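You operate a simulated robot arm through the tools that you are given. There is no shell and no other tool. Be economical: measure what you need, move in short steps, check, and stop when the job is done.

Carry out the task below with a simulated two-armed robot. There is one attempt and no reset: what you move stays moved.

TASK
Wipe up the spill on the flat end of the bench with the rag and put it back.

Only the result counts: the job must be done as asked and must still hold three seconds after the hand-in. Knocking over, shifting, dropping, spilling or breaking anything else fails it.

THE ROBOT
Two 7-joint arms with two-finger parallel grippers on one trunk, on a base that drives. Base frame: it is fixed to the floor where the robot stands at the start and does not move with it; the origin is under the middle of the robot, x ahead of it, y to its left, z up. Units: m, rad, N and s.
The left shoulder is at the start at [0.07, 0.163, 1.195], the right one opposite. With the tool pointing down near the work surface each hand reaches from about 0.4 to 0.88 m from the robot's upright axis, wherever it stands, measured 20 degrees to its own side. Payload 3.43 kg a hand.
The TCP of each hand is the grasp point between the finger pads, 0.034 m short of the fingertips. In the tool frame z runs along the fingers and y along their closing line. The gripper opens to 0.128 m. The fingers are 0.024 m wide and 0.012 m thick; the gripper's body (0.048 by 0.13 m) begins 0.096 m behind the TCP.
Orientation is that of the tool frame in the base frame, as a unit quaternion [x, y, z, w]. With the fingers straight down and closing along the base's y, the tool's x points along the base's -x, its y along +y and its z along -z.

THE INTERFACE
- The arms move only by the tool nudge_tool. It takes "left_motion", "right_motion" or both (then of equal length, played together; a hand with none holds still); each is a list of rows, each a list of 3 entries, a list of its own where there are three numbers: the shift along the base's x, y, z in m, then the turn, a rotation vector about the base's x, y, z in rad, then the finger opening in m, from 0 to 0.128. In form: [[[x, y, z], [ax, ay, az], jaw], ...]. A call has 1 to 8 rows; each row is the pose to reach, as a shift and turn from the pose commanded when the call began. A row lasts 0.2 s, in which the tool goes at most 0.05 m and 0.15 rad; a call with a longer step from one row to the next is refused whole, and so is a gripper value outside its range. A pose out of reach is approached as far as the arm can. The call stops where the force on the tool passes 40 N (or 10 N more than at its start, if that is more) or the arm is blocked; 0.2 s more then pass. The fingers move at their own pace (about 0.153 m/s each) and stop on an object; they squeeze with about 29 N. The grip force told is the motor's: it shows also when the fingers shut on nothing. Time passes only in rows, and 0.2 s behind the last, so rows that repeat a pose let the fingers close. It gives the time, the measured TCP pose, the force on the tool (base axes), the opening and the grip force at its end, in the units of the frame above (readings bear some noise).
- Cameras (640 x 400 px; columns grow to the right, rows downward): "scene" is now at [0.1394, -0.0002, 1.4272]; the picture's right is [-0.01, -1.00, 0.00], its down [-0.53, 0.00, -0.85] and it looks along [0.85, -0.01, -0.53] (base axes); focal length 294 px, centre (320, 200). "left" rides on the left gripper at [0.076, 0.011, -0.16] in its tool frame; the picture's right is [-0.15, 0.99, 0.00], its down [-0.88, -0.13, -0.46] and it looks along [-0.45, -0.07, 0.89] (tool axes); focal length 234 px, centre (320, 200). "right" rides on the right gripper at [0.076, -0.011, -0.16] in its tool frame; the picture's right is [0.15, 0.99, 0.00], its down [-0.88, 0.13, -0.46] and it looks along [-0.45, 0.07, 0.89] (tool axes); focal length 234 px, centre (320, 200).
- camera(camera): a new picture of that camera. No time passes.
- slide_trunk(by): slides the trunk up (or, below 0, down) by that many m; the arms and the scene camera ride with it, the base frame stays. It gives what a move gives, with no picture.
- steer(legs): drives the robot by 1 to 6 legs, each [ahead, left, turn to the left] in m, m and rad, along the robot's own axes; the way and the turn of a leg run together, so that a leg with both is an arc; at most 1.5 m and 3.142 rad a leg. The arms and the cameras ride along, it lands a little off, and it stops where it bumps. It gives what a move gives.
- head_to(pan, tilt): turns the head with the scene camera to pan (to the left, within 1.501 rad either way) and tilt (down, from -0.506 to 1.204), counted from straight ahead of the robot. It gives what a move gives.
- measure_at(camera, pixels): for up to 12 pixels [column, row] of the newest picture of that camera ("zoom" is the newest enlarged one), the place [x, y, z] in the base frame of the surface seen there, good to about 0.003 m. No time passes.
- inspect(camera, box): a new picture of the part [left, top, right, bottom] of that camera's present view, enlarged. No time passes.
- hand_in(): hands the job in; it is judged then, once.

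Go step by step. Measure first, check grasps and placings, and put right what went wrong. The budget is 80 turns and 78 pictures, counting those below and the enlarged ones. Unless the task says otherwise, let go and move clear before handing in, and close with one line.

The tools are called after ">>>" by a JSON object that holds its "name" and its "arguments". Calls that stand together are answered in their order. nudge_tool: Moves the arms, as the interface text tells. Its arguments: {"type":"object","properties":{"left_motion":{"type":"array","items":{"type":"array"}},"right_motion":{"type":"array","items":{"type":"array"}}},"required":[]} The other tools are called the same way: slide_trunk (by) slides the trunk up or down; steer (legs) drives the base; head_to (pan, tilt) turns the head that bears the scene camera; camera (camera) takes a picture; measure_at (camera, pixels) gives the place of the surface under pixels of a picture; inspect (camera, box) takes an enlarged picture of a part of a camera's view; hand_in () hands the job in.

At the start:

```text
clock: 0.0
left_tool_pos: [0.5099, 0.2835, 1.1581]
left_tcp_rot: [-0.001, 1.0, 0.0, 0.0]
left_wrist_force: [-0.8, -0.2, -0.3]
left_finger_gap: 0.1279
left_gripper_force: 0.1
right_tool_pos: [0.6848, -0.2713, 1.1831]
right_tcp_rot: [0.0, 1.0, 0.0, 0.0]
right_wrist_force: [0.1, 0.1, 0.2]
right_finger_gap: 0.1279
right_gripper_force: 0.2
trunk travel left (down, up): [-0.675, 0.265]
robot x, y, heading: [-0.0004, 0.0001, -0.006]
head pan, tilt: [-0.007, 0.56]
```

scene: 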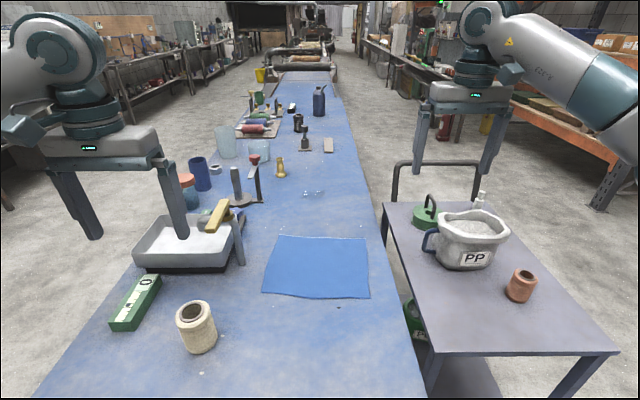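
right: 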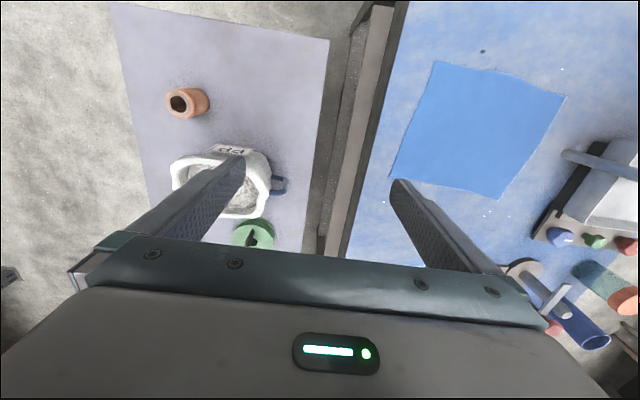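
left: 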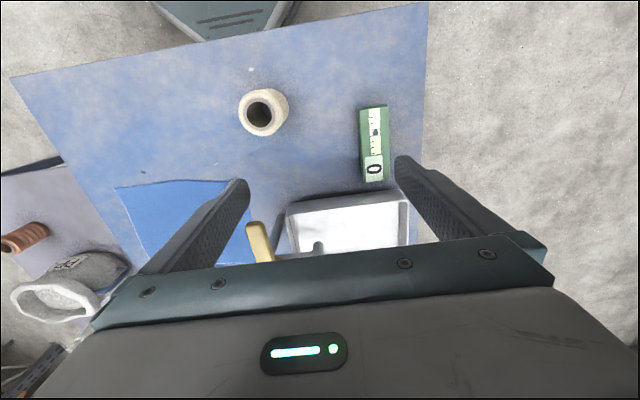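

The blue sheet near (318,267) may be the rag, and there are glints near (313,193) that may be the spill. I'll look closer at both.

>>> {"name": "inspect", "arguments": {"camera": "scene", "box": [220, 60, 400, 220]}}

>>> {"name": "inspect", "arguments": {"camera": "scene", "box": [100, 180, 400, 400]}}

>>> {"name": "inspect", "arguments": {"camera": "right", "box": [340, 0, 640, 240]}}

```text
2.50 times, centred on (310, 140) of scene
```

zoom: 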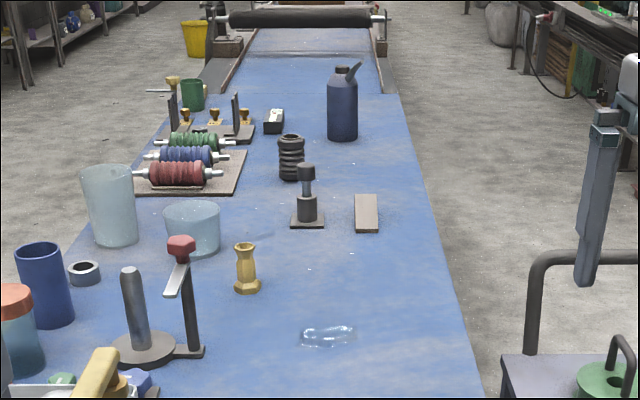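

```text
1.82 times, centred on (250, 290) of scene
```

zoom: 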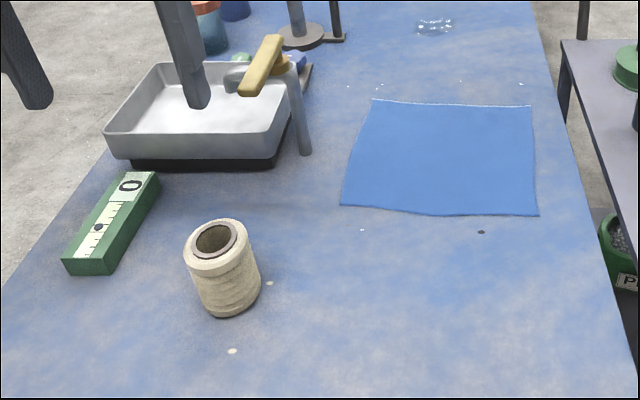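

```text
1.67 times, centred on (490, 120) of right
```

zoom: 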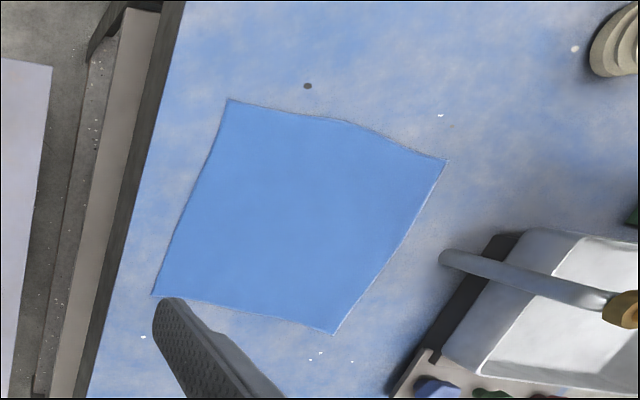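

The clear wet patch at scene (314,193) looks like the spill, and the cloth is at (318,267). I'll measure both, plus the bench edges.

>>> {"name": "measure_at", "arguments": {"camera": "scene", "pixels": [[281, 236], [366, 238], [370, 298], [262, 292], [318, 267], [306, 194], [314, 193], [324, 193], [314, 189], [281, 168], [346, 190], [255, 203]]}}

>>> {"name": "inspect", "arguments": {"camera": "scene", "box": [280, 170, 360, 220]}}

>>> {"name": "inspect", "arguments": {"camera": "scene", "box": [250, 30, 350, 92]}}

```text
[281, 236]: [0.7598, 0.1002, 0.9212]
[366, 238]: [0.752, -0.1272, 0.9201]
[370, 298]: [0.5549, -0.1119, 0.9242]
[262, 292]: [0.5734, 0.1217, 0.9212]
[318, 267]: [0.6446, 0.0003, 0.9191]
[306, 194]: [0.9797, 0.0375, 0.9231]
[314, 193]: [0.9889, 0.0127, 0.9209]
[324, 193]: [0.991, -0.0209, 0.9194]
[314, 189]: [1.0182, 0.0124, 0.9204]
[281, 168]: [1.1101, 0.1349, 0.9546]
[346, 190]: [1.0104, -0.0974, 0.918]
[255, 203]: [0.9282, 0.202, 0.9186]
```

```text
8.00 times, centred on (320, 195) of scene
```

zoom: 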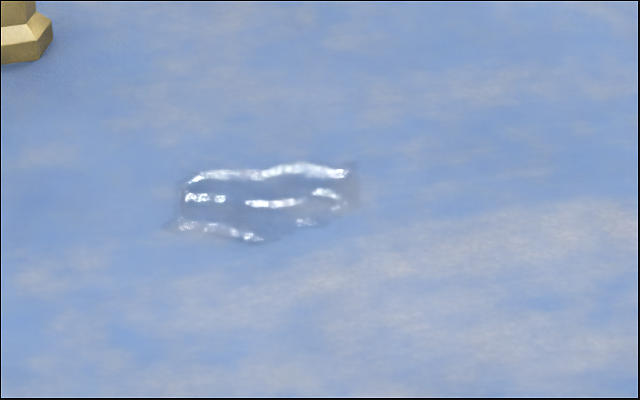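

```text
6.40 times, centred on (300, 61) of scene
```

zoom: 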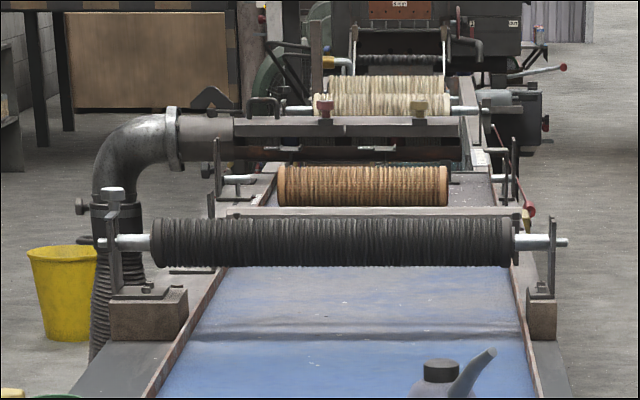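

The cloth spans x 0.56–0.76, y ±0.12, and the spill is centred near (0.99, 0.01) with the top at z≈0.92. The spill is beyond reach, so I'll look down to see how much room the base has in front.

>>> {"name": "head_to", "arguments": {"pan": 0.0, "tilt": 1.15}}

>>> {"name": "camera", "arguments": {"camera": "scene"}}

```text
clock: 1.0
left_tool_pos: [0.5091, 0.283, 1.1589]
left_tcp_rot: [0.0, 1.0, 0.0, 0.001]
left_wrist_force: [-0.3, -0.4, 0.4]
left_finger_gap: 0.1278
left_gripper_force: 0.1
right_tool_pos: [0.6839, -0.2703, 1.1828]
right_tcp_rot: [0.001, 1.0, 0.0, 0.0]
right_wrist_force: [-0.1, -0.1, 0.7]
right_finger_gap: 0.128
right_gripper_force: 0.0
trunk travel left (down, up): [-0.675, 0.265]
robot x, y, heading: [0.0049, -0.0009, -0.003]
head pan, tilt: [0.0, 1.15]
```

```text
69 pictures are left
```

scene: 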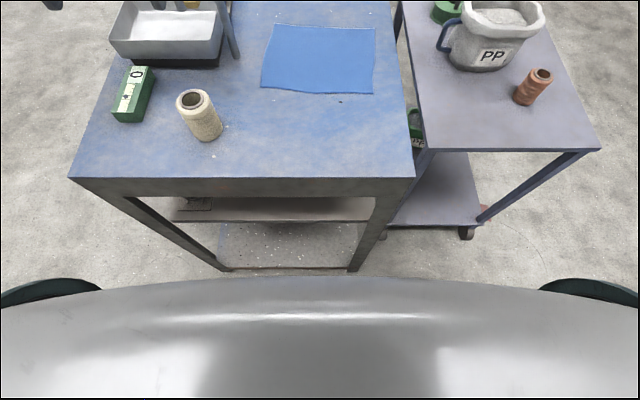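

The bench's near edge is at row ~178, with its legs at (225,270) and (353,270). I'll measure the edge, legs and trunk front for clearance.

>>> {"name": "measure_at", "arguments": {"camera": "scene", "pixels": [[240, 177], [400, 177], [240, 195], [225, 268], [353, 268], [320, 280], [320, 320], [50, 285], [590, 285], [280, 212], [600, 150], [465, 235]]}}

>>> {"name": "inspect", "arguments": {"camera": "scene", "box": [240, 0, 400, 110]}}

```text
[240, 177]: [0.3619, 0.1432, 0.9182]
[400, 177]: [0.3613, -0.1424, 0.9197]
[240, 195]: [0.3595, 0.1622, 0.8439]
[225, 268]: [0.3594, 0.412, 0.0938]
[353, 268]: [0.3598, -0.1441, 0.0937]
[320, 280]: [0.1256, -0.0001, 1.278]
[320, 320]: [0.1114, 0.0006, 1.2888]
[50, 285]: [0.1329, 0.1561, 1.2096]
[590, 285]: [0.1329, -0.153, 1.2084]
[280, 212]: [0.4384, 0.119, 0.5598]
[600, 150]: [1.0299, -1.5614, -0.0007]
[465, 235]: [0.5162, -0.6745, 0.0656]
```

```text
3.64 times, centred on (320, 55) of scene
```

zoom: 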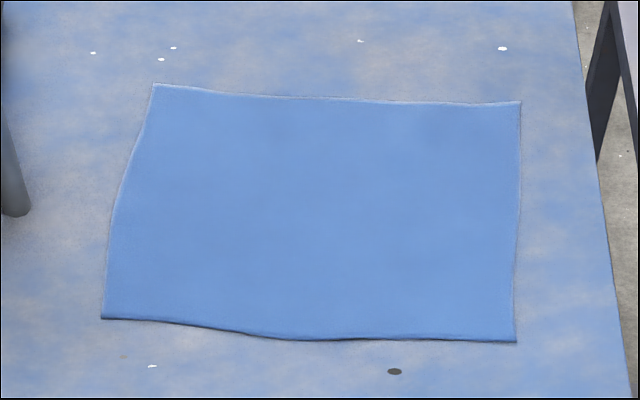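

The bench front is at x=0.36. The base front shows at the top of the left picture near (225,35), so I'll measure it to find the clearance.

>>> {"name": "measure_at", "arguments": {"camera": "left", "pixels": [[165, 10], [205, 40], [240, 35], [280, 20], [225, 20], [290, 5]]}}

```text
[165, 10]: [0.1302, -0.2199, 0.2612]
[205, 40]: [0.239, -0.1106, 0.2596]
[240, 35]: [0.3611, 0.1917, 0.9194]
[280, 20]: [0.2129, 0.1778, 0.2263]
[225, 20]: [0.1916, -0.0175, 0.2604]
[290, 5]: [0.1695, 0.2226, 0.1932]
```

The base front is at x≈0.25, which leaves about 0.11 m. I'll drive ahead 0.06 and turn left 0.3 to favour the right arm, then point the head at the cloth.

>>> {"name": "steer", "arguments": {"legs": [[0.06, 0, 0], [0, 0, 0.3]]}}

>>> {"name": "head_to", "arguments": {"pan": -0.3, "tilt": 0.75}}

>>> {"name": "camera", "arguments": {"camera": "scene"}}

>>> {"name": "camera", "arguments": {"camera": "right"}}

```text
clock: 2.9
left_tool_pos: [0.4645, 0.4213, 1.1591]
left_tcp_rot: [-0.149, 0.989, 0.0, 0.0]
left_wrist_force: [-0.5, -0.4, 0.8]
left_finger_gap: 0.128
left_gripper_force: 0.0
right_tool_pos: [0.793, -0.0571, 1.1833]
right_tcp_rot: [-0.148, 0.989, -0.001, 0.0]
right_wrist_force: [-0.3, -0.4, -0.3]
right_finger_gap: 0.1283
right_gripper_force: 0.0
trunk travel left (down, up): [-0.675, 0.265]
robot x, y, heading: [0.0637, 0.0017, 0.303]
head pan, tilt: [0.0, 1.15]
```

```text
clock: 3.8
left_tool_pos: [0.4639, 0.4215, 1.1587]
left_tcp_rot: [-0.149, 0.989, 0.0, 0.0]
left_wrist_force: [-0.1, 0.1, 0.9]
left_finger_gap: 0.128
left_gripper_force: 0.0
right_tool_pos: [0.7949, -0.0567, 1.1827]
right_tcp_rot: [-0.149, 0.989, 0.0, 0.0]
right_wrist_force: [0.3, 0.8, 1.1]
right_finger_gap: 0.1279
right_gripper_force: 0.1
trunk travel left (down, up): [-0.675, 0.265]
robot x, y, heading: [0.0622, -0.0009, 0.302]
head pan, tilt: [-0.3, 0.75]
```

```text
67 pictures are left
```

scene: 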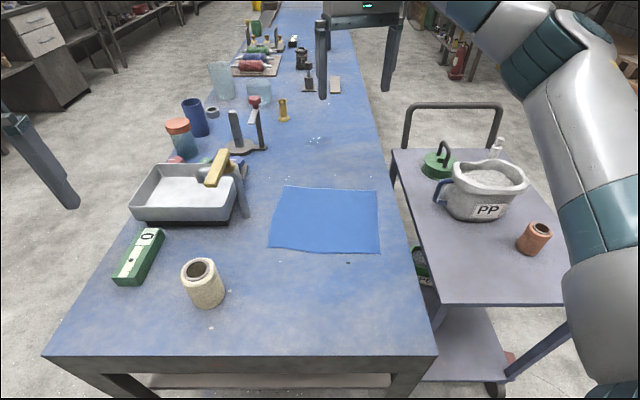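

```text
66 pictures are left
```

right: 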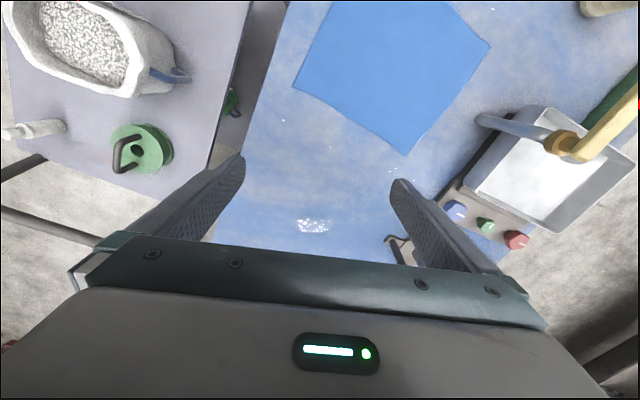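

The cloth is unchanged and the arm is clear. I'll bring the right hand over the cloth's near edge at about (0.59, 0), squared to the base y axis with jaws at 0.07.

>>> {"name": "nudge_tool", "arguments": {"right_motion": [[[-0.035, 0.0095, -0.03], [0, 0, -0.05], 0.07], [[-0.07, 0.019, -0.06], [0, 0, -0.1], 0.07], [[-0.105, 0.0285, -0.09], [0, 0, -0.15], 0.07], [[-0.14, 0.038, -0.12], [0, 0, -0.2], 0.07], [[-0.175, 0.0475, -0.15], [0, 0, -0.25], 0.07], [[-0.207, 0.057, -0.18], [0, 0, -0.302], 0.07], [[-0.207, 0.057, -0.2], [0, 0, -0.302], 0.07]]}}

>>> {"name": "camera", "arguments": {"camera": "scene"}}

>>> {"name": "camera", "arguments": {"camera": "right"}}

```text
clock: 5.4
left_tool_pos: [0.4663, 0.4217, 1.1592]
left_tcp_rot: [-0.148, 0.989, 0.0, 0.0]
left_wrist_force: [0.9, -0.3, -0.5]
left_finger_gap: 0.1284
left_gripper_force: 0.0
right_tool_pos: [0.5878, -0.0005, 0.9824]
right_tcp_rot: [0.002, 1.0, 0.0, -0.001]
right_wrist_force: [-0.6, -0.1, -0.1]
right_finger_gap: 0.07
right_gripper_force: 0.0
trunk travel left (down, up): [-0.675, 0.265]
robot x, y, heading: [0.06, 0.0007, 0.299]
head pan, tilt: [-0.3, 0.75]
```

```text
65 pictures are left
```

scene: 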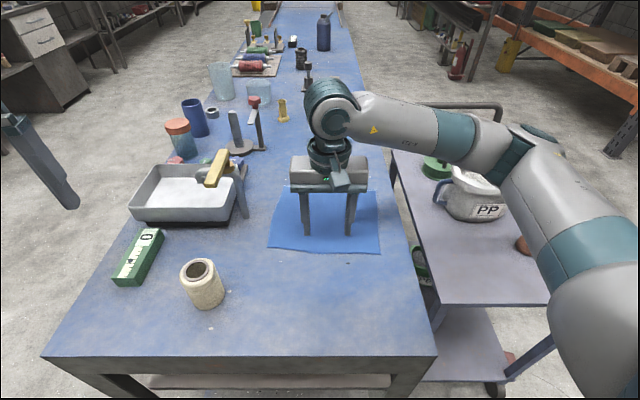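

```text
64 pictures are left
```

right: 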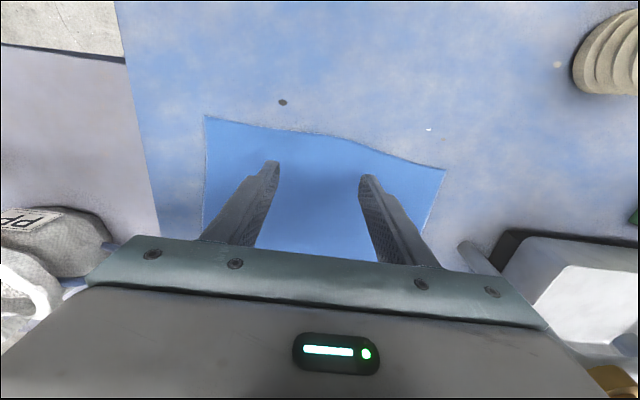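

Both fingers are above the cloth about 3 cm inside its near edge. I'll lower until the tips just press on it, then close.

>>> {"name": "nudge_tool", "arguments": {"right_motion": [[[-0.004, 0, -0.02], [0, 0, 0], 0.07], [[-0.004, 0, -0.029], [0, 0, 0], 0.07], [[-0.004, 0, -0.033], [0, 0, 0], 0.07]]}}

```text
clock: 6.3
left_tool_pos: [0.4624, 0.4214, 1.1585]
left_tcp_rot: [-0.148, 0.989, 0.0, 0.0]
left_wrist_force: [-0.5, 0.2, 0.1]
left_finger_gap: 0.1283
left_gripper_force: 0.0
right_tool_pos: [0.5836, 0.0004, 0.9555]
right_tcp_rot: [0.002, 1.0, 0.004, 0.005]
right_wrist_force: [-4.9, -0.8, 23.4]
right_finger_gap: 0.0706
right_gripper_force: 0.2
trunk travel left (down, up): [-0.675, 0.265]
robot x, y, heading: [0.0578, 0.0, 0.3]
head pan, tilt: [-0.3, 0.75]
stopped in row 3 (right hand): the force on the tool passed its limit (the readings are from after the stop); the commanded pose is now the measured one
```

The tips are on the cloth at TCP z≈0.9555 with about 23 N. I'll close with only slight pressure.

>>> {"name": "nudge_tool", "arguments": {"right_motion": [[[0, 0, -0.001], [0, 0, 0], 0.04], [[0, 0, -0.001], [0, 0, 0], 0.0], [[0, 0, -0.001], [0, 0, 0], 0.0], [[0, 0, 0.0], [0, 0, 0], 0.0]]}}

>>> {"name": "camera", "arguments": {"camera": "right"}}

>>> {"name": "inspect", "arguments": {"camera": "scene", "box": [240, 150, 400, 260]}}

```text
clock: 7.0
left_tool_pos: [0.4633, 0.4212, 1.1583]
left_tcp_rot: [-0.148, 0.989, 0.0, 0.001]
left_wrist_force: [0.0, 0.4, -0.6]
left_finger_gap: 0.1284
left_gripper_force: 0.0
right_tool_pos: [0.5867, 0.002, 0.9562]
right_tcp_rot: [0.003, 1.0, 0.005, 0.006]
right_wrist_force: [-4.7, -1.9, 19.5]
right_finger_gap: 0.0031
right_gripper_force: 28.7
trunk travel left (down, up): [-0.675, 0.265]
robot x, y, heading: [0.06, 0.0017, 0.299]
head pan, tilt: [-0.3, 0.75]
stopped in row 3 (right hand): the force on the tool passed its limit (the readings are from after the stop); the commanded pose is now the measured one
```

```text
63 pictures are left
```

right: 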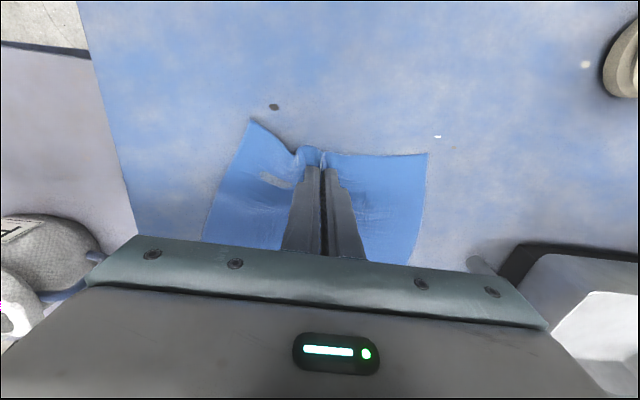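

```text
3.64 times, centred on (320, 205) of scene
```

zoom: 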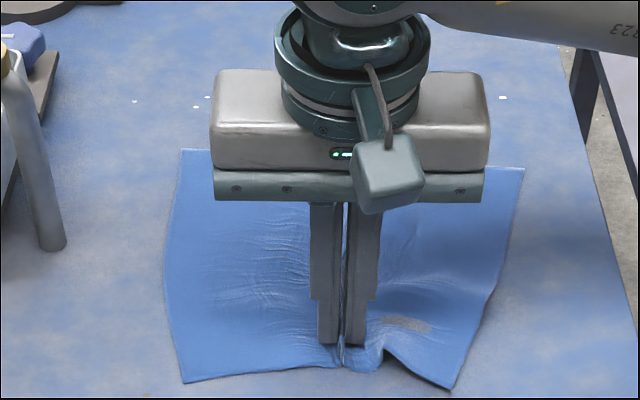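

The jaws hold a pleat of cloth (gap 3 mm, 28.7 N). I'll lift it straight up and check.

>>> {"name": "nudge_tool", "arguments": {"right_motion": [[[0, 0, 0.03], [0, 0, 0], 0.0], [[0, 0, 0.06], [0, 0, 0], 0.0], [[0.0, -0.005, 0.1], [0, 0, 0], 0.0], [[0.0, -0.01, 0.14], [0, 0, 0], 0.0], [[0.0, -0.015, 0.18], [0, 0, 0], 0.0], [[0.0, -0.02, 0.21], [0, 0, 0], 0.0], [[0.0, -0.02, 0.21], [0, 0, 0], 0.0]]}}

>>> {"name": "camera", "arguments": {"camera": "scene"}}

```text
clock: 8.6
left_tool_pos: [0.4652, 0.4203, 1.1584]
left_tcp_rot: [-0.149, 0.989, 0.001, -0.001]
left_wrist_force: [0.1, 0.7, -0.5]
left_finger_gap: 0.1276
left_gripper_force: 0.1
right_tool_pos: [0.5869, -0.0194, 1.1636]
right_tcp_rot: [0.003, 1.0, 0.003, 0.005]
right_wrist_force: [0.2, -0.7, -0.4]
right_finger_gap: 0.0029
right_gripper_force: 29.3
trunk travel left (down, up): [-0.675, 0.265]
robot x, y, heading: [0.0621, -0.0011, 0.302]
head pan, tilt: [-0.3, 0.75]
```

```text
61 pictures are left
```

scene: 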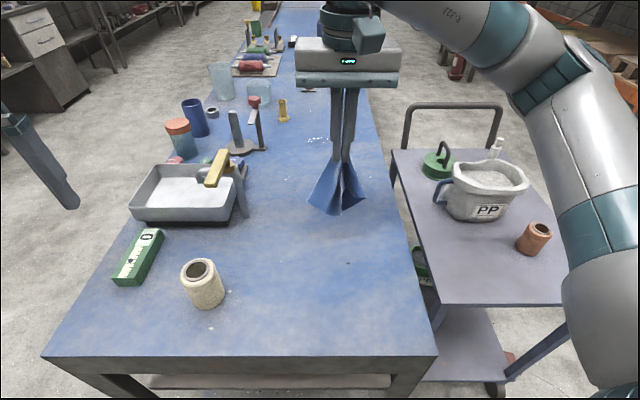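

The cloth hangs free beneath the hand. I'll carry it forward toward the spill, tilting the fingers forward to gain reach.

>>> {"name": "nudge_tool", "arguments": {"right_motion": [[[0.04, 0, 0.0], [0, -0.03, 0], 0.0], [[0.085, 0, 0.0], [0, -0.07, 0], 0.0], [[0.13, 0.0, 0.0], [0, -0.11, 0], 0.0], [[0.175, 0.005, 0.0], [0, -0.15, 0], 0.0], [[0.22, 0.01, 0.0], [0, -0.19, 0], 0.0], [[0.265, 0.015, 0.0], [0, -0.23, 0], 0.0], [[0.31, 0.02, 0.0], [0, -0.27, 0], 0.0], [[0.355, 0.02, 0.0], [0, -0.3, 0], 0.0]]}}

>>> {"name": "camera", "arguments": {"camera": "scene"}}

```text
clock: 10.4
left_tool_pos: [0.464, 0.422, 1.1582]
left_tcp_rot: [-0.148, 0.989, -0.001, 0.0]
left_wrist_force: [0.2, 1.0, -0.4]
left_finger_gap: 0.128
left_gripper_force: 0.1
right_tool_pos: [0.9411, -0.0001, 1.1619]
right_tcp_rot: [0.001, 0.988, 0.003, 0.156]
right_wrist_force: [0.2, 0.2, -0.3]
right_finger_gap: 0.0029
right_gripper_force: 29.1
trunk travel left (down, up): [-0.675, 0.265]
robot x, y, heading: [0.0621, -0.0021, 0.303]
head pan, tilt: [-0.3, 0.75]
```

```text
60 pictures are left
```

scene: 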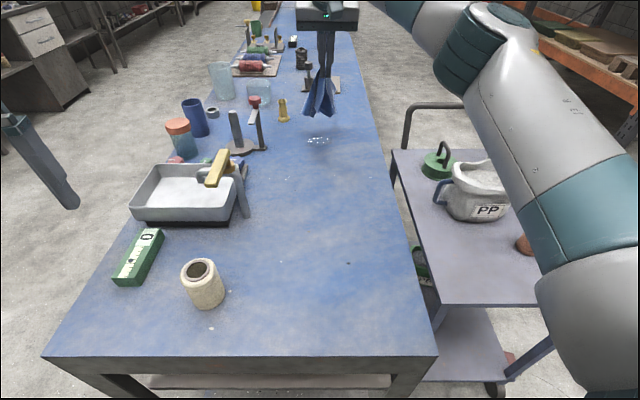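

It reached x=0.94 easily. I'll go on to x≈1.03 so the cloth's end can land past the spill.

>>> {"name": "nudge_tool", "arguments": {"right_motion": [[[0.03, 0, 0.0], [0, -0.05, 0], 0.0], [[0.06, 0, -0.01], [0, -0.1, 0], 0.0], [[0.09, 0.0, -0.02], [0, -0.15, 0], 0.0], [[0.09, 0.0, -0.03], [0, -0.15, 0], 0.0], [[0.09, 0.0, -0.03], [0, -0.15, 0], 0.0]]}}

>>> {"name": "camera", "arguments": {"camera": "scene"}}

>>> {"name": "camera", "arguments": {"camera": "right"}}

```text
clock: 11.6
left_tool_pos: [0.465, 0.4215, 1.1587]
left_tcp_rot: [-0.149, 0.989, 0.0, 0.0]
left_wrist_force: [-0.8, -0.8, 0.2]
left_finger_gap: 0.1279
left_gripper_force: 0.0
right_tool_pos: [1.0267, -0.0012, 1.1308]
right_tcp_rot: [0.001, 0.973, 0.004, 0.23]
right_wrist_force: [0.3, -0.4, 0.6]
right_finger_gap: 0.0028
right_gripper_force: 29.0
right hand out of reach, approached as far as the arm can: row 3, 4, 5
trunk travel left (down, up): [-0.675, 0.265]
robot x, y, heading: [0.0616, 0.0029, 0.302]
head pan, tilt: [-0.3, 0.75]
```

```text
59 pictures are left
```

scene: 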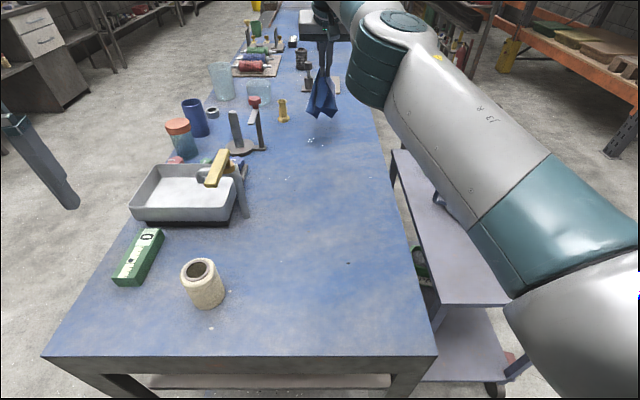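

```text
58 pictures are left
```

right: 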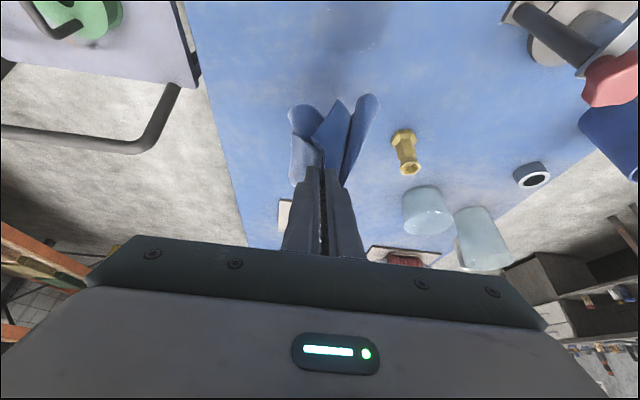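

The hand is at (1.027, 0, 1.13) with the cloth clear of the brass piece. I'll lower while drawing back, so the cloth lays out over the spill ahead of the hand.

>>> {"name": "nudge_tool", "arguments": {"right_motion": [[[0, 0, -0.035], [0, 0, 0], 0.0], [[-0.015, 0, -0.07], [0, 0.03, 0], 0.0], [[-0.045, 0.0, -0.1], [0, 0.06, 0], 0.0], [[-0.07, 0.0, -0.125], [0, 0.1, 0], 0.0], [[-0.085, 0.0, -0.15], [0, 0.13, 0], 0.0], [[-0.095, 0.0, -0.163], [0, 0.15, 0], 0.0]]}}

>>> {"name": "camera", "arguments": {"camera": "scene"}}

>>> {"name": "camera", "arguments": {"camera": "right"}}

```text
clock: 13.0
left_tool_pos: [0.4644, 0.4203, 1.1585]
left_tcp_rot: [-0.149, 0.989, 0.0, 0.001]
left_wrist_force: [-0.2, 0.2, -0.5]
left_finger_gap: 0.1281
left_gripper_force: 0.1
right_tool_pos: [1.0074, 0.0015, 0.9682]
right_tcp_rot: [0.003, 0.988, 0.004, 0.153]
right_wrist_force: [0.3, 0.7, 0.3]
right_finger_gap: 0.0027
right_gripper_force: 28.3
right hand out of reach, approached as far as the arm can: row 1, 2, 3, 4, 5, 6
trunk travel left (down, up): [-0.675, 0.265]
robot x, y, heading: [0.0617, -0.0001, 0.302]
head pan, tilt: [-0.3, 0.75]
```

```text
57 pictures are left
```

scene: 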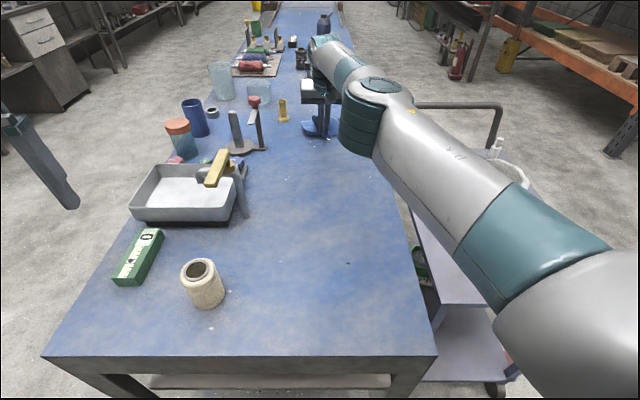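

```text
56 pictures are left
```

right: 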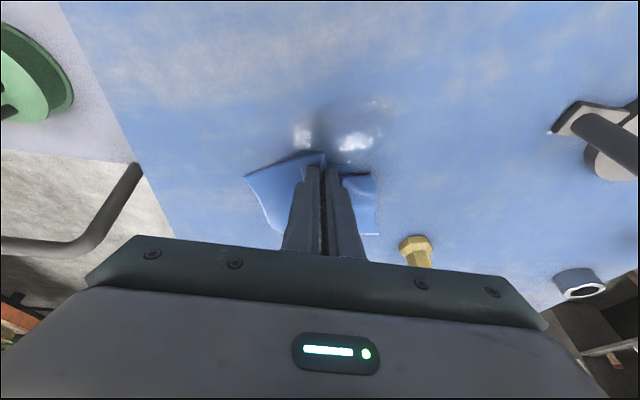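

The cloth now lies beyond the hand, just clear of the brass piece. I'll draw it straight back over the spill, keeping it low.

>>> {"name": "nudge_tool", "arguments": {"right_motion": [[[-0.02, -0.003, -0.006], [0, 0, 0], 0.0], [[-0.05, -0.003, -0.009], [0, 0.0, 0], 0.0], [[-0.08, -0.003, -0.009], [0, 0.03, 0], 0.0], [[-0.11, 0.0, -0.009], [0, 0.06, 0], 0.0], [[-0.14, 0.0, -0.009], [0, 0.1, 0], 0.0]]}}

>>> {"name": "camera", "arguments": {"camera": "scene"}}

>>> {"name": "camera", "arguments": {"camera": "right"}}

```text
clock: 14.2
left_tool_pos: [0.4613, 0.4229, 1.1589]
left_tcp_rot: [-0.149, 0.989, -0.001, 0.002]
left_wrist_force: [0.8, 0.0, 0.6]
left_finger_gap: 0.1282
left_gripper_force: 0.0
right_tool_pos: [0.9846, 0.0043, 0.9585]
right_tcp_rot: [0.0, 0.994, 0.005, 0.106]
right_wrist_force: [5.3, 6.4, 18.1]
right_finger_gap: 0.0032
right_gripper_force: 29.2
right hand out of reach, approached as far as the arm can: row 1, 2, 3, 4, 5
trunk travel left (down, up): [-0.675, 0.265]
robot x, y, heading: [0.0644, -0.003, 0.299]
head pan, tilt: [-0.3, 0.75]
```

```text
55 pictures are left
```

scene: 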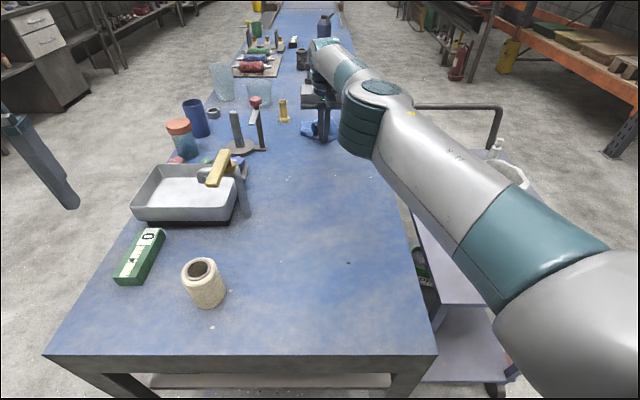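

```text
54 pictures are left
```

right: 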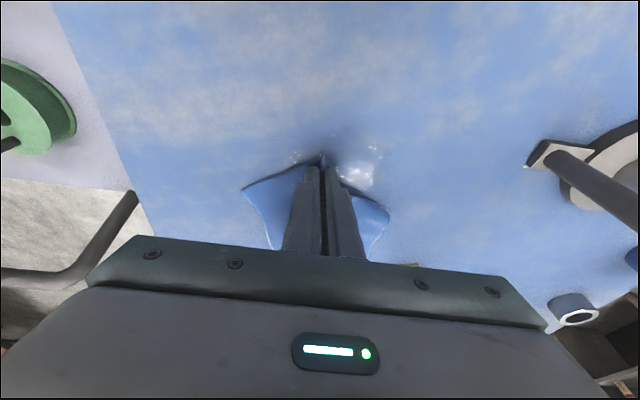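

The hand pressed with 18 N but only drew back 2 cm, since the outstretched arm is near singular. I'll lift a little and let it catch up with the commanded pose.

>>> {"name": "nudge_tool", "arguments": {"right_motion": [[[0.0, 0, 0.02], [0, 0, 0], 0.0], [[0, 0, 0.04], [0, 0.0, 0], 0.0], [[0, 0, 0.04], [0, 0.0, 0], 0.0], [[0, 0, 0.04], [0, 0.0, 0], 0.0]]}}

>>> {"name": "camera", "arguments": {"camera": "scene"}}

```text
clock: 15.2
left_tool_pos: [0.465, 0.4216, 1.1585]
left_tcp_rot: [-0.149, 0.989, 0.001, 0.0]
left_wrist_force: [0.8, 0.8, -0.8]
left_finger_gap: 0.1279
left_gripper_force: 0.0
right_tool_pos: [0.9847, 0.0019, 0.9962]
right_tcp_rot: [0.002, 0.994, 0.003, 0.105]
right_wrist_force: [0.5, 0.1, 0.8]
right_finger_gap: 0.0028
right_gripper_force: 28.7
trunk travel left (down, up): [-0.675, 0.265]
robot x, y, heading: [0.0585, 0.0003, 0.301]
head pan, tilt: [-0.3, 0.75]
```

```text
53 pictures are left
```

scene: 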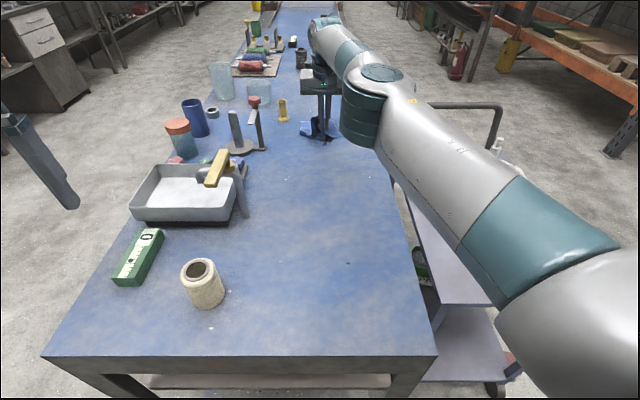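

It is now consistent at x=0.985, z=0.996. I'll draw back with the tilt fixed, easing down onto the spill.

>>> {"name": "nudge_tool", "arguments": {"right_motion": [[[-0.015, 0, -0.01], [0, 0, 0], 0.0], [[-0.03, 0, -0.02], [0, 0.0, 0], 0.0], [[-0.05, 0, -0.028], [0, 0.0, 0], 0.0], [[-0.075, 0, -0.034], [0, 0.0, 0], 0.0], [[-0.1, 0, -0.036], [0, 0.0, 0], 0.0]]}}

>>> {"name": "camera", "arguments": {"camera": "right"}}

>>> {"name": "inspect", "arguments": {"camera": "scene", "box": [270, 80, 370, 180]}}

```text
clock: 16.4
left_tool_pos: [0.4649, 0.4209, 1.1593]
left_tcp_rot: [-0.149, 0.989, 0.0, 0.0]
left_wrist_force: [0.5, 0.6, -0.3]
left_finger_gap: 0.128
left_gripper_force: 0.1
right_tool_pos: [0.9797, 0.02, 0.9687]
right_tcp_rot: [0.002, 0.995, 0.004, 0.105]
right_wrist_force: [0.2, 0.9, 0.8]
right_finger_gap: 0.0028
right_gripper_force: 28.7
right hand out of reach, approached as far as the arm can: row 1, 2, 3, 4, 5
trunk travel left (down, up): [-0.675, 0.265]
robot x, y, heading: [0.0616, 0.0012, 0.299]
head pan, tilt: [-0.3, 0.75]
```

```text
52 pictures are left
```

right: 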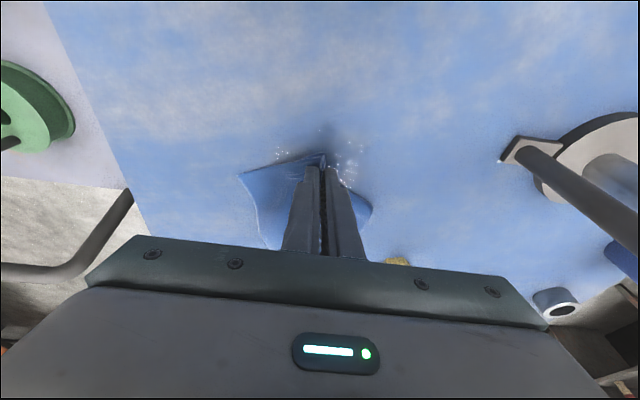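

```text
4.00 times, centred on (320, 130) of scene
```

zoom: 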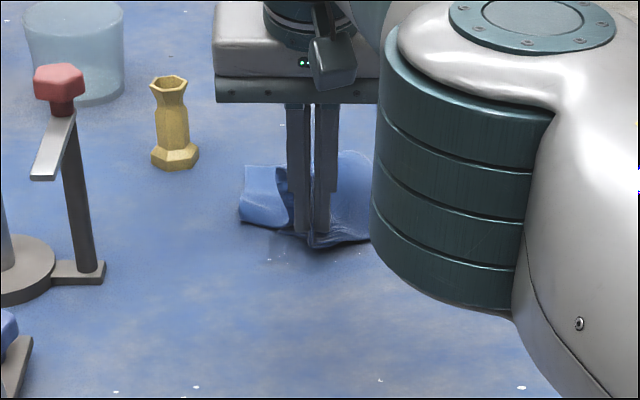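

The spill is shrinking, with a few drops left around the fingertips. Retracting is blocked by the arm's posture, so I'll lower the tips slightly and drag the cloth back with the base.

>>> {"name": "nudge_tool", "arguments": {"right_motion": [[[0, 0, -0.005], [0, 0, 0], 0.0], [[0, 0, -0.008], [0, 0.0, 0], 0.0]]}}

>>> {"name": "steer", "arguments": {"legs": [[-0.115, 0.035, 0]]}}

>>> {"name": "camera", "arguments": {"camera": "right"}}

>>> {"name": "camera", "arguments": {"camera": "scene"}}

```text
clock: 17.0
left_tool_pos: [0.4639, 0.42, 1.158]
left_tcp_rot: [-0.148, 0.989, 0.0, 0.0]
left_wrist_force: [-0.7, -0.4, 0.0]
left_finger_gap: 0.1278
left_gripper_force: 0.0
right_tool_pos: [0.9797, 0.0174, 0.9632]
right_tcp_rot: [0.002, 0.995, 0.003, 0.104]
right_wrist_force: [0.7, -0.4, 1.1]
right_finger_gap: 0.0028
right_gripper_force: 28.7
trunk travel left (down, up): [-0.675, 0.265]
robot x, y, heading: [0.0627, 0.0003, 0.306]
head pan, tilt: [-0.3, 0.75]
```

```text
clock: 18.2
left_tool_pos: [0.3449, 0.4208, 1.1578]
left_tcp_rot: [-0.148, 0.989, 0.001, -0.001]
left_wrist_force: [0.7, -1.0, 0.2]
left_finger_gap: 0.128
left_gripper_force: 0.0
right_tool_pos: [0.8599, 0.0168, 0.9632]
right_tcp_rot: [0.002, 0.995, 0.004, 0.103]
right_wrist_force: [0.4, -0.2, 0.0]
right_finger_gap: 0.0027
right_gripper_force: 29.0
trunk travel left (down, up): [-0.675, 0.265]
robot x, y, heading: [-0.0611, 0.0018, 0.302]
head pan, tilt: [-0.3, 0.75]
```

```text
50 pictures are left
```

right: 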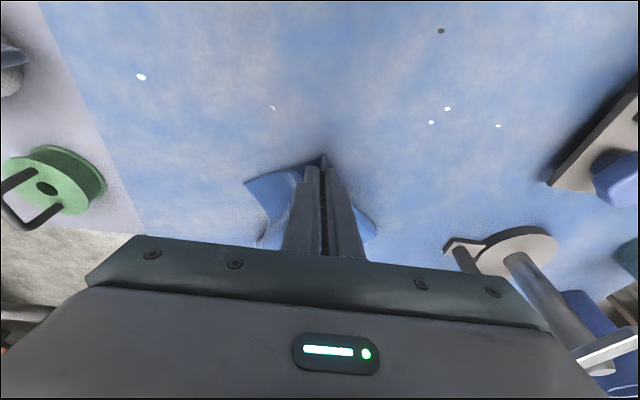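

```text
49 pictures are left
```

scene: 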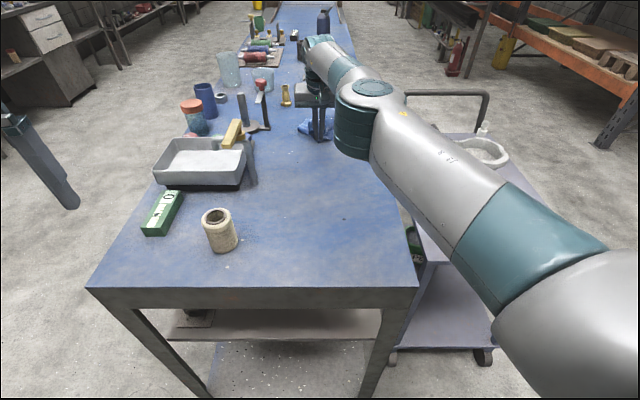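

No spill shows behind the hand, but the cloth covers the area ahead. I'll keep dragging back 0.15 m with a small shift right to uncover the spot.

>>> {"name": "steer", "arguments": {"legs": [[-0.148, 0.028, 0]]}}

>>> {"name": "camera", "arguments": {"camera": "right"}}

>>> {"name": "inspect", "arguments": {"camera": "scene", "box": [260, 80, 380, 170]}}

```text
clock: 19.6
left_tool_pos: [0.195, 0.4026, 1.1581]
left_tcp_rot: [-0.148, 0.989, 0.0, -0.001]
left_wrist_force: [0.2, -0.3, -0.1]
left_finger_gap: 0.128
left_gripper_force: 0.0
right_tool_pos: [0.7091, -0.0023, 0.962]
right_tcp_rot: [0.003, 0.995, 0.003, 0.104]
right_wrist_force: [0.7, -0.1, -0.4]
right_finger_gap: 0.0026
right_gripper_force: 29.2
trunk travel left (down, up): [-0.675, 0.265]
robot x, y, heading: [-0.212, -0.0218, 0.297]
head pan, tilt: [-0.3, 0.75]
```

```text
48 pictures are left
```

right: 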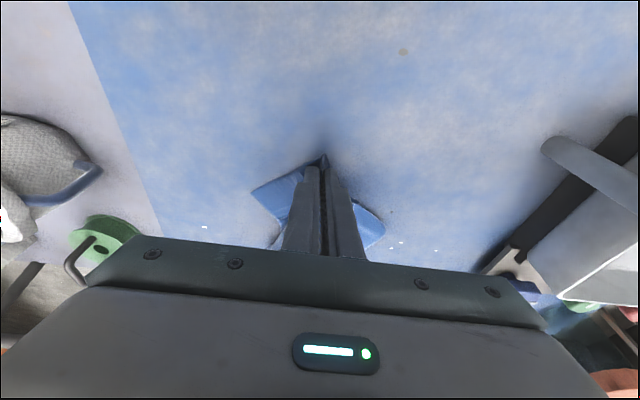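

```text
4.44 times, centred on (320, 125) of scene
```

zoom: 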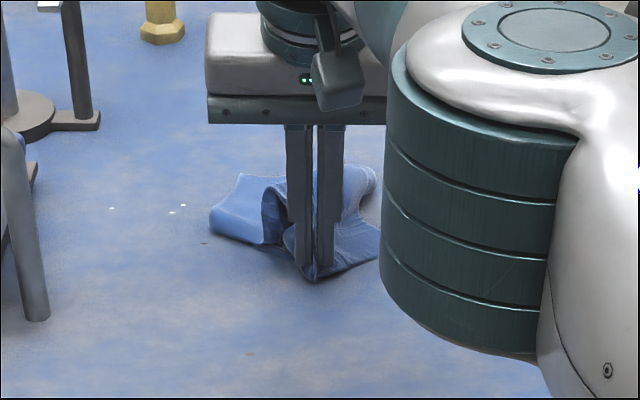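

The cloth is at x≈0.71 and still in the way of the view. I'll see if the arm itself can now retract the rest of the way.

>>> {"name": "nudge_tool", "arguments": {"right_motion": [[[-0.01, 0, 0.02], [0, 0, 0], 0.0], [[-0.02, 0, 0.05], [0, 0.0, 0], 0.0], [[-0.04, 0, 0.08], [0, 0.0, 0], 0.0], [[-0.06, 0, 0.11], [0, 0.0, 0], 0.0], [[-0.09, 0, 0.13], [0, 0.0, 0], 0.0], [[-0.122, 0, 0.15], [0, 0.0, 0], 0.0]]}}

>>> {"name": "camera", "arguments": {"camera": "scene"}}

```text
clock: 21.0
left_tool_pos: [0.195, 0.4029, 1.1576]
left_tcp_rot: [-0.148, 0.989, 0.0, -0.001]
left_wrist_force: [0.5, 0.2, 0.2]
left_finger_gap: 0.1281
left_gripper_force: 0.0
right_tool_pos: [0.6906, 0.0062, 1.111]
right_tcp_rot: [0.004, 0.995, 0.003, 0.103]
right_wrist_force: [-0.1, 0.5, -0.4]
right_finger_gap: 0.003
right_gripper_force: 29.1
right hand out of reach, approached as far as the arm can: row 1, 2, 3, 4, 5, 6
trunk travel left (down, up): [-0.675, 0.265]
robot x, y, heading: [-0.2087, -0.0195, 0.302]
head pan, tilt: [-0.3, 0.75]
```

```text
46 pictures are left
```

scene: 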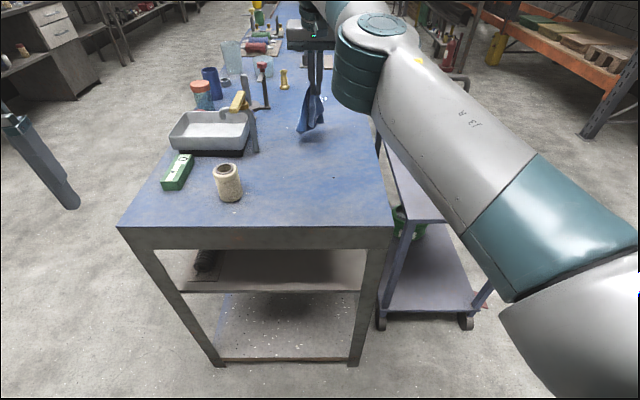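

The hand lifts but does not retract, so the elbow is stuck straight. I'll try drawing back with a larger forward tilt to bend it.

>>> {"name": "nudge_tool", "arguments": {"right_motion": [[[0, 0, 0.02], [0, -0.1, 0], 0.0], [[-0.02, -0.02, 0.03], [0, -0.2, 0], 0.0], [[-0.05, -0.05, 0.04], [0, -0.25, 0], 0.0], [[-0.08, -0.05, 0.05], [0, -0.25, 0], 0.0], [[-0.1, -0.05, 0.05], [0, -0.25, 0], 0.0]]}}

>>> {"name": "camera", "arguments": {"camera": "scene"}}

```text
clock: 22.2
left_tool_pos: [0.1949, 0.4011, 1.1585]
left_tcp_rot: [-0.148, 0.989, 0.0, -0.001]
left_wrist_force: [0.1, 0.1, -0.5]
left_finger_gap: 0.128
left_gripper_force: 0.0
right_tool_pos: [0.745, -0.0205, 1.1735]
right_tcp_rot: [0.004, 0.974, 0.003, 0.226]
right_wrist_force: [-0.1, -1.0, -0.1]
right_finger_gap: 0.0027
right_gripper_force: 28.8
right hand out of reach, approached as far as the arm can: row 1, 2, 3, 4, 5
trunk travel left (down, up): [-0.675, 0.265]
robot x, y, heading: [-0.2085, -0.0187, 0.3]
head pan, tilt: [-0.3, 0.75]
```

```text
45 pictures are left
```

scene: 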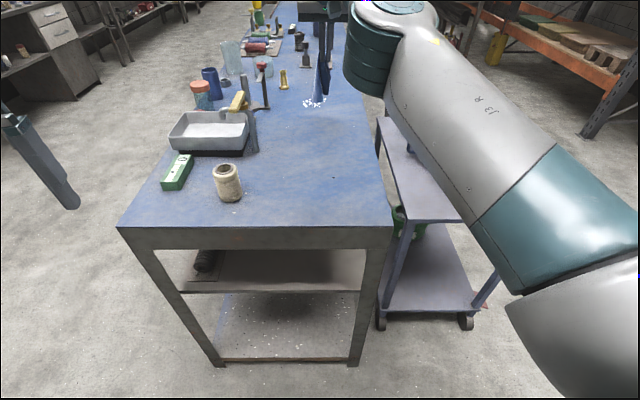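

White specks show near (314,103) under the cloth, so I'll zoom in and measure there.

>>> {"name": "inspect", "arguments": {"camera": "scene", "box": [275, 60, 355, 120]}}

>>> {"name": "measure_at", "arguments": {"camera": "scene", "pixels": [[306, 103], [313, 105], [322, 103], [320, 85], [326, 60]]}}

>>> {"name": "camera", "arguments": {"camera": "right"}}

```text
6.67 times, centred on (315, 90) of scene
```

zoom: 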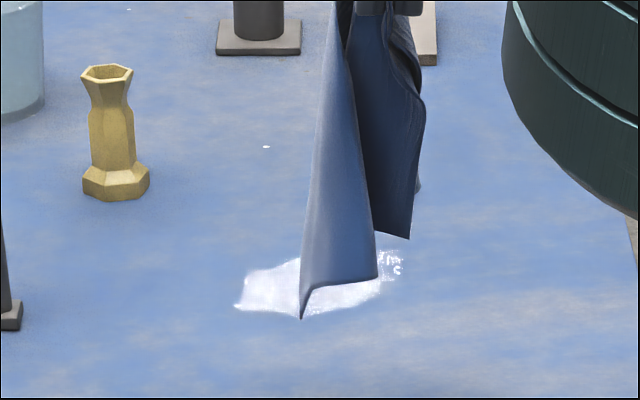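

```text
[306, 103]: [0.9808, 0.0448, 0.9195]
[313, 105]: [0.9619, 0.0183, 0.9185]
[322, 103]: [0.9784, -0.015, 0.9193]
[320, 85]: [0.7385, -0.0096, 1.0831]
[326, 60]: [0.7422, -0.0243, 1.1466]
```

```text
43 pictures are left
```

right: 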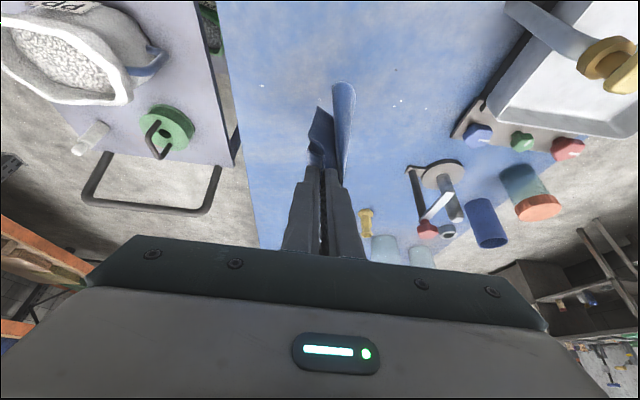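

The spill is still there at x 0.96–1.03, y −0.02…0.05, so it needs a firmer, longer rub. First I need the right arm's posture freed, so I'll look at it.

>>> {"name": "head_to", "arguments": {"pan": -0.35, "tilt": 0.35}}

>>> {"name": "camera", "arguments": {"camera": "scene"}}

```text
clock: 23.1
left_tool_pos: [0.195, 0.4027, 1.1586]
left_tcp_rot: [-0.148, 0.989, 0.0, -0.001]
left_wrist_force: [-0.1, 1.2, -0.3]
left_finger_gap: 0.1283
left_gripper_force: 0.0
right_tool_pos: [0.7435, -0.0205, 1.1742]
right_tcp_rot: [0.002, 0.974, 0.003, 0.225]
right_wrist_force: [-0.2, 0.3, 0.1]
right_finger_gap: 0.0029
right_gripper_force: 30.1
trunk travel left (down, up): [-0.675, 0.265]
robot x, y, heading: [-0.2101, -0.0181, 0.295]
head pan, tilt: [-0.351, 0.351]
```

```text
42 pictures are left
```

scene: 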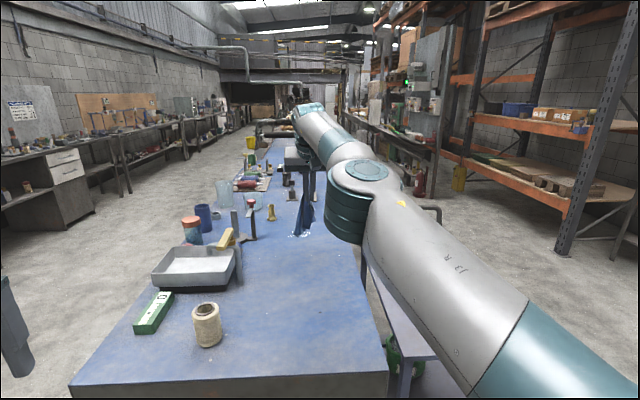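

The arm is nearly straight past the elbow. I'll try retracing the entry path: up and back along the arm, with the yaw turned toward the robot's heading.

>>> {"name": "nudge_tool", "arguments": {"right_motion": [[[-0.03, -0.01, 0.03], [0, 0, 0.08], 0.0], [[-0.06, -0.02, 0.06], [0, 0.05, 0.16], 0.0], [[-0.09, -0.03, 0.09], [0, 0.1, 0.24], 0.0], [[-0.12, -0.04, 0.12], [0, 0.15, 0.3], 0.0], [[-0.15, -0.05, 0.14], [0, 0.2, 0.3], 0.0], [[-0.18, -0.06, 0.16], [0, 0.25, 0.3], 0.0], [[-0.21, -0.07, 0.17], [0, 0.3, 0.3], 0.0]]}}

>>> {"name": "camera", "arguments": {"camera": "scene"}}

```text
clock: 24.7
left_tool_pos: [0.1943, 0.3979, 1.1607]
left_tcp_rot: [-0.147, 0.989, 0.002, 0.0]
left_wrist_force: [-0.1, -0.4, 0.0]
left_finger_gap: 0.1279
left_gripper_force: 0.1
right_tool_pos: [0.53, -0.0986, 1.3435]
right_tcp_rot: [-0.141, 0.986, 0.039, 0.077]
right_wrist_force: [0.1, -1.1, -0.5]
right_finger_gap: 0.0031
right_gripper_force: 28.9
right hand out of reach, approached as far as the arm can: row 1, 2, 3
trunk travel left (down, up): [-0.675, 0.265]
robot x, y, heading: [-0.2132, -0.0206, 0.294]
head pan, tilt: [-0.351, 0.351]
```

```text
41 pictures are left
```

scene: 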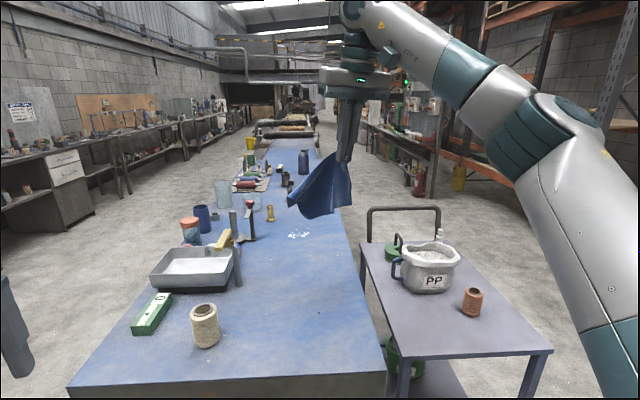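

The arm is free again at (0.53, −0.10, 1.34). I'll zoom in on the spill near (300,233) to see what is left.

>>> {"name": "inspect", "arguments": {"camera": "scene", "box": [260, 205, 340, 260]}}

>>> {"name": "measure_at", "arguments": {"camera": "scene", "pixels": [[288, 234], [312, 232], [300, 228], [300, 238], [270, 218], [320, 234]]}}

```text
7.27 times, centred on (300, 232) of scene
```

zoom: 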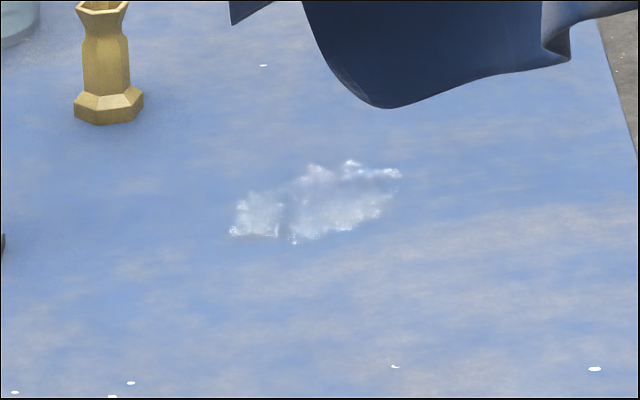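

```text
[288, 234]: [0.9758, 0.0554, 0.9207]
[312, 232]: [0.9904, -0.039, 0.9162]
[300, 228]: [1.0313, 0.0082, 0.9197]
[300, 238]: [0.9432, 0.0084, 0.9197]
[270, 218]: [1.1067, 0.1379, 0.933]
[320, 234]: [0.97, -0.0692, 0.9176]
```

The spill has a narrow wiped notch where the pressed fingertips passed, so pressed strokes do work. I want the base closer for an upright tool, so I'll look for the base front with the left camera.

>>> {"name": "camera", "arguments": {"camera": "left"}}

```text
39 pictures are left
```

left: 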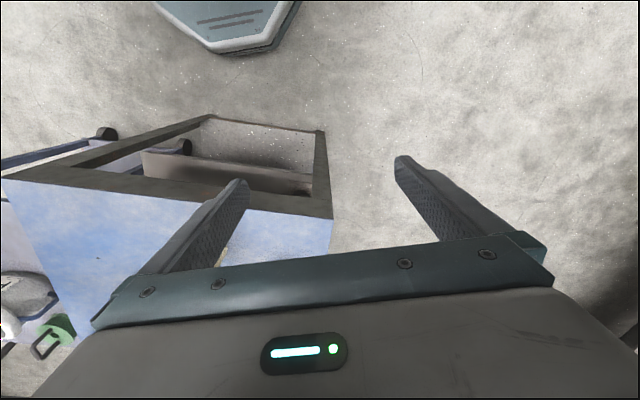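

The base front is fully visible now near (240,45), and I'll measure its outline and the bench's lower frame.

>>> {"name": "measure_at", "arguments": {"camera": "left", "pixels": [[225, 50], [262, 43], [210, 45], [180, 22], [290, 10], [240, 50], [200, 118], [318, 132], [250, 182], [210, 155]]}}

```text
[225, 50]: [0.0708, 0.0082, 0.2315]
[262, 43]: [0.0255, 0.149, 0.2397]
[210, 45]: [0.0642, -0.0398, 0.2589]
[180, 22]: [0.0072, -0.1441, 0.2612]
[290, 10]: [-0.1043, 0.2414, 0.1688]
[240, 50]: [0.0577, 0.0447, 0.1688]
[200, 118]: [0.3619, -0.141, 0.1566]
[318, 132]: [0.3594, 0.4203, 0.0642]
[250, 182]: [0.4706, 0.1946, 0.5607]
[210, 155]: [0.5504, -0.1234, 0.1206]
```

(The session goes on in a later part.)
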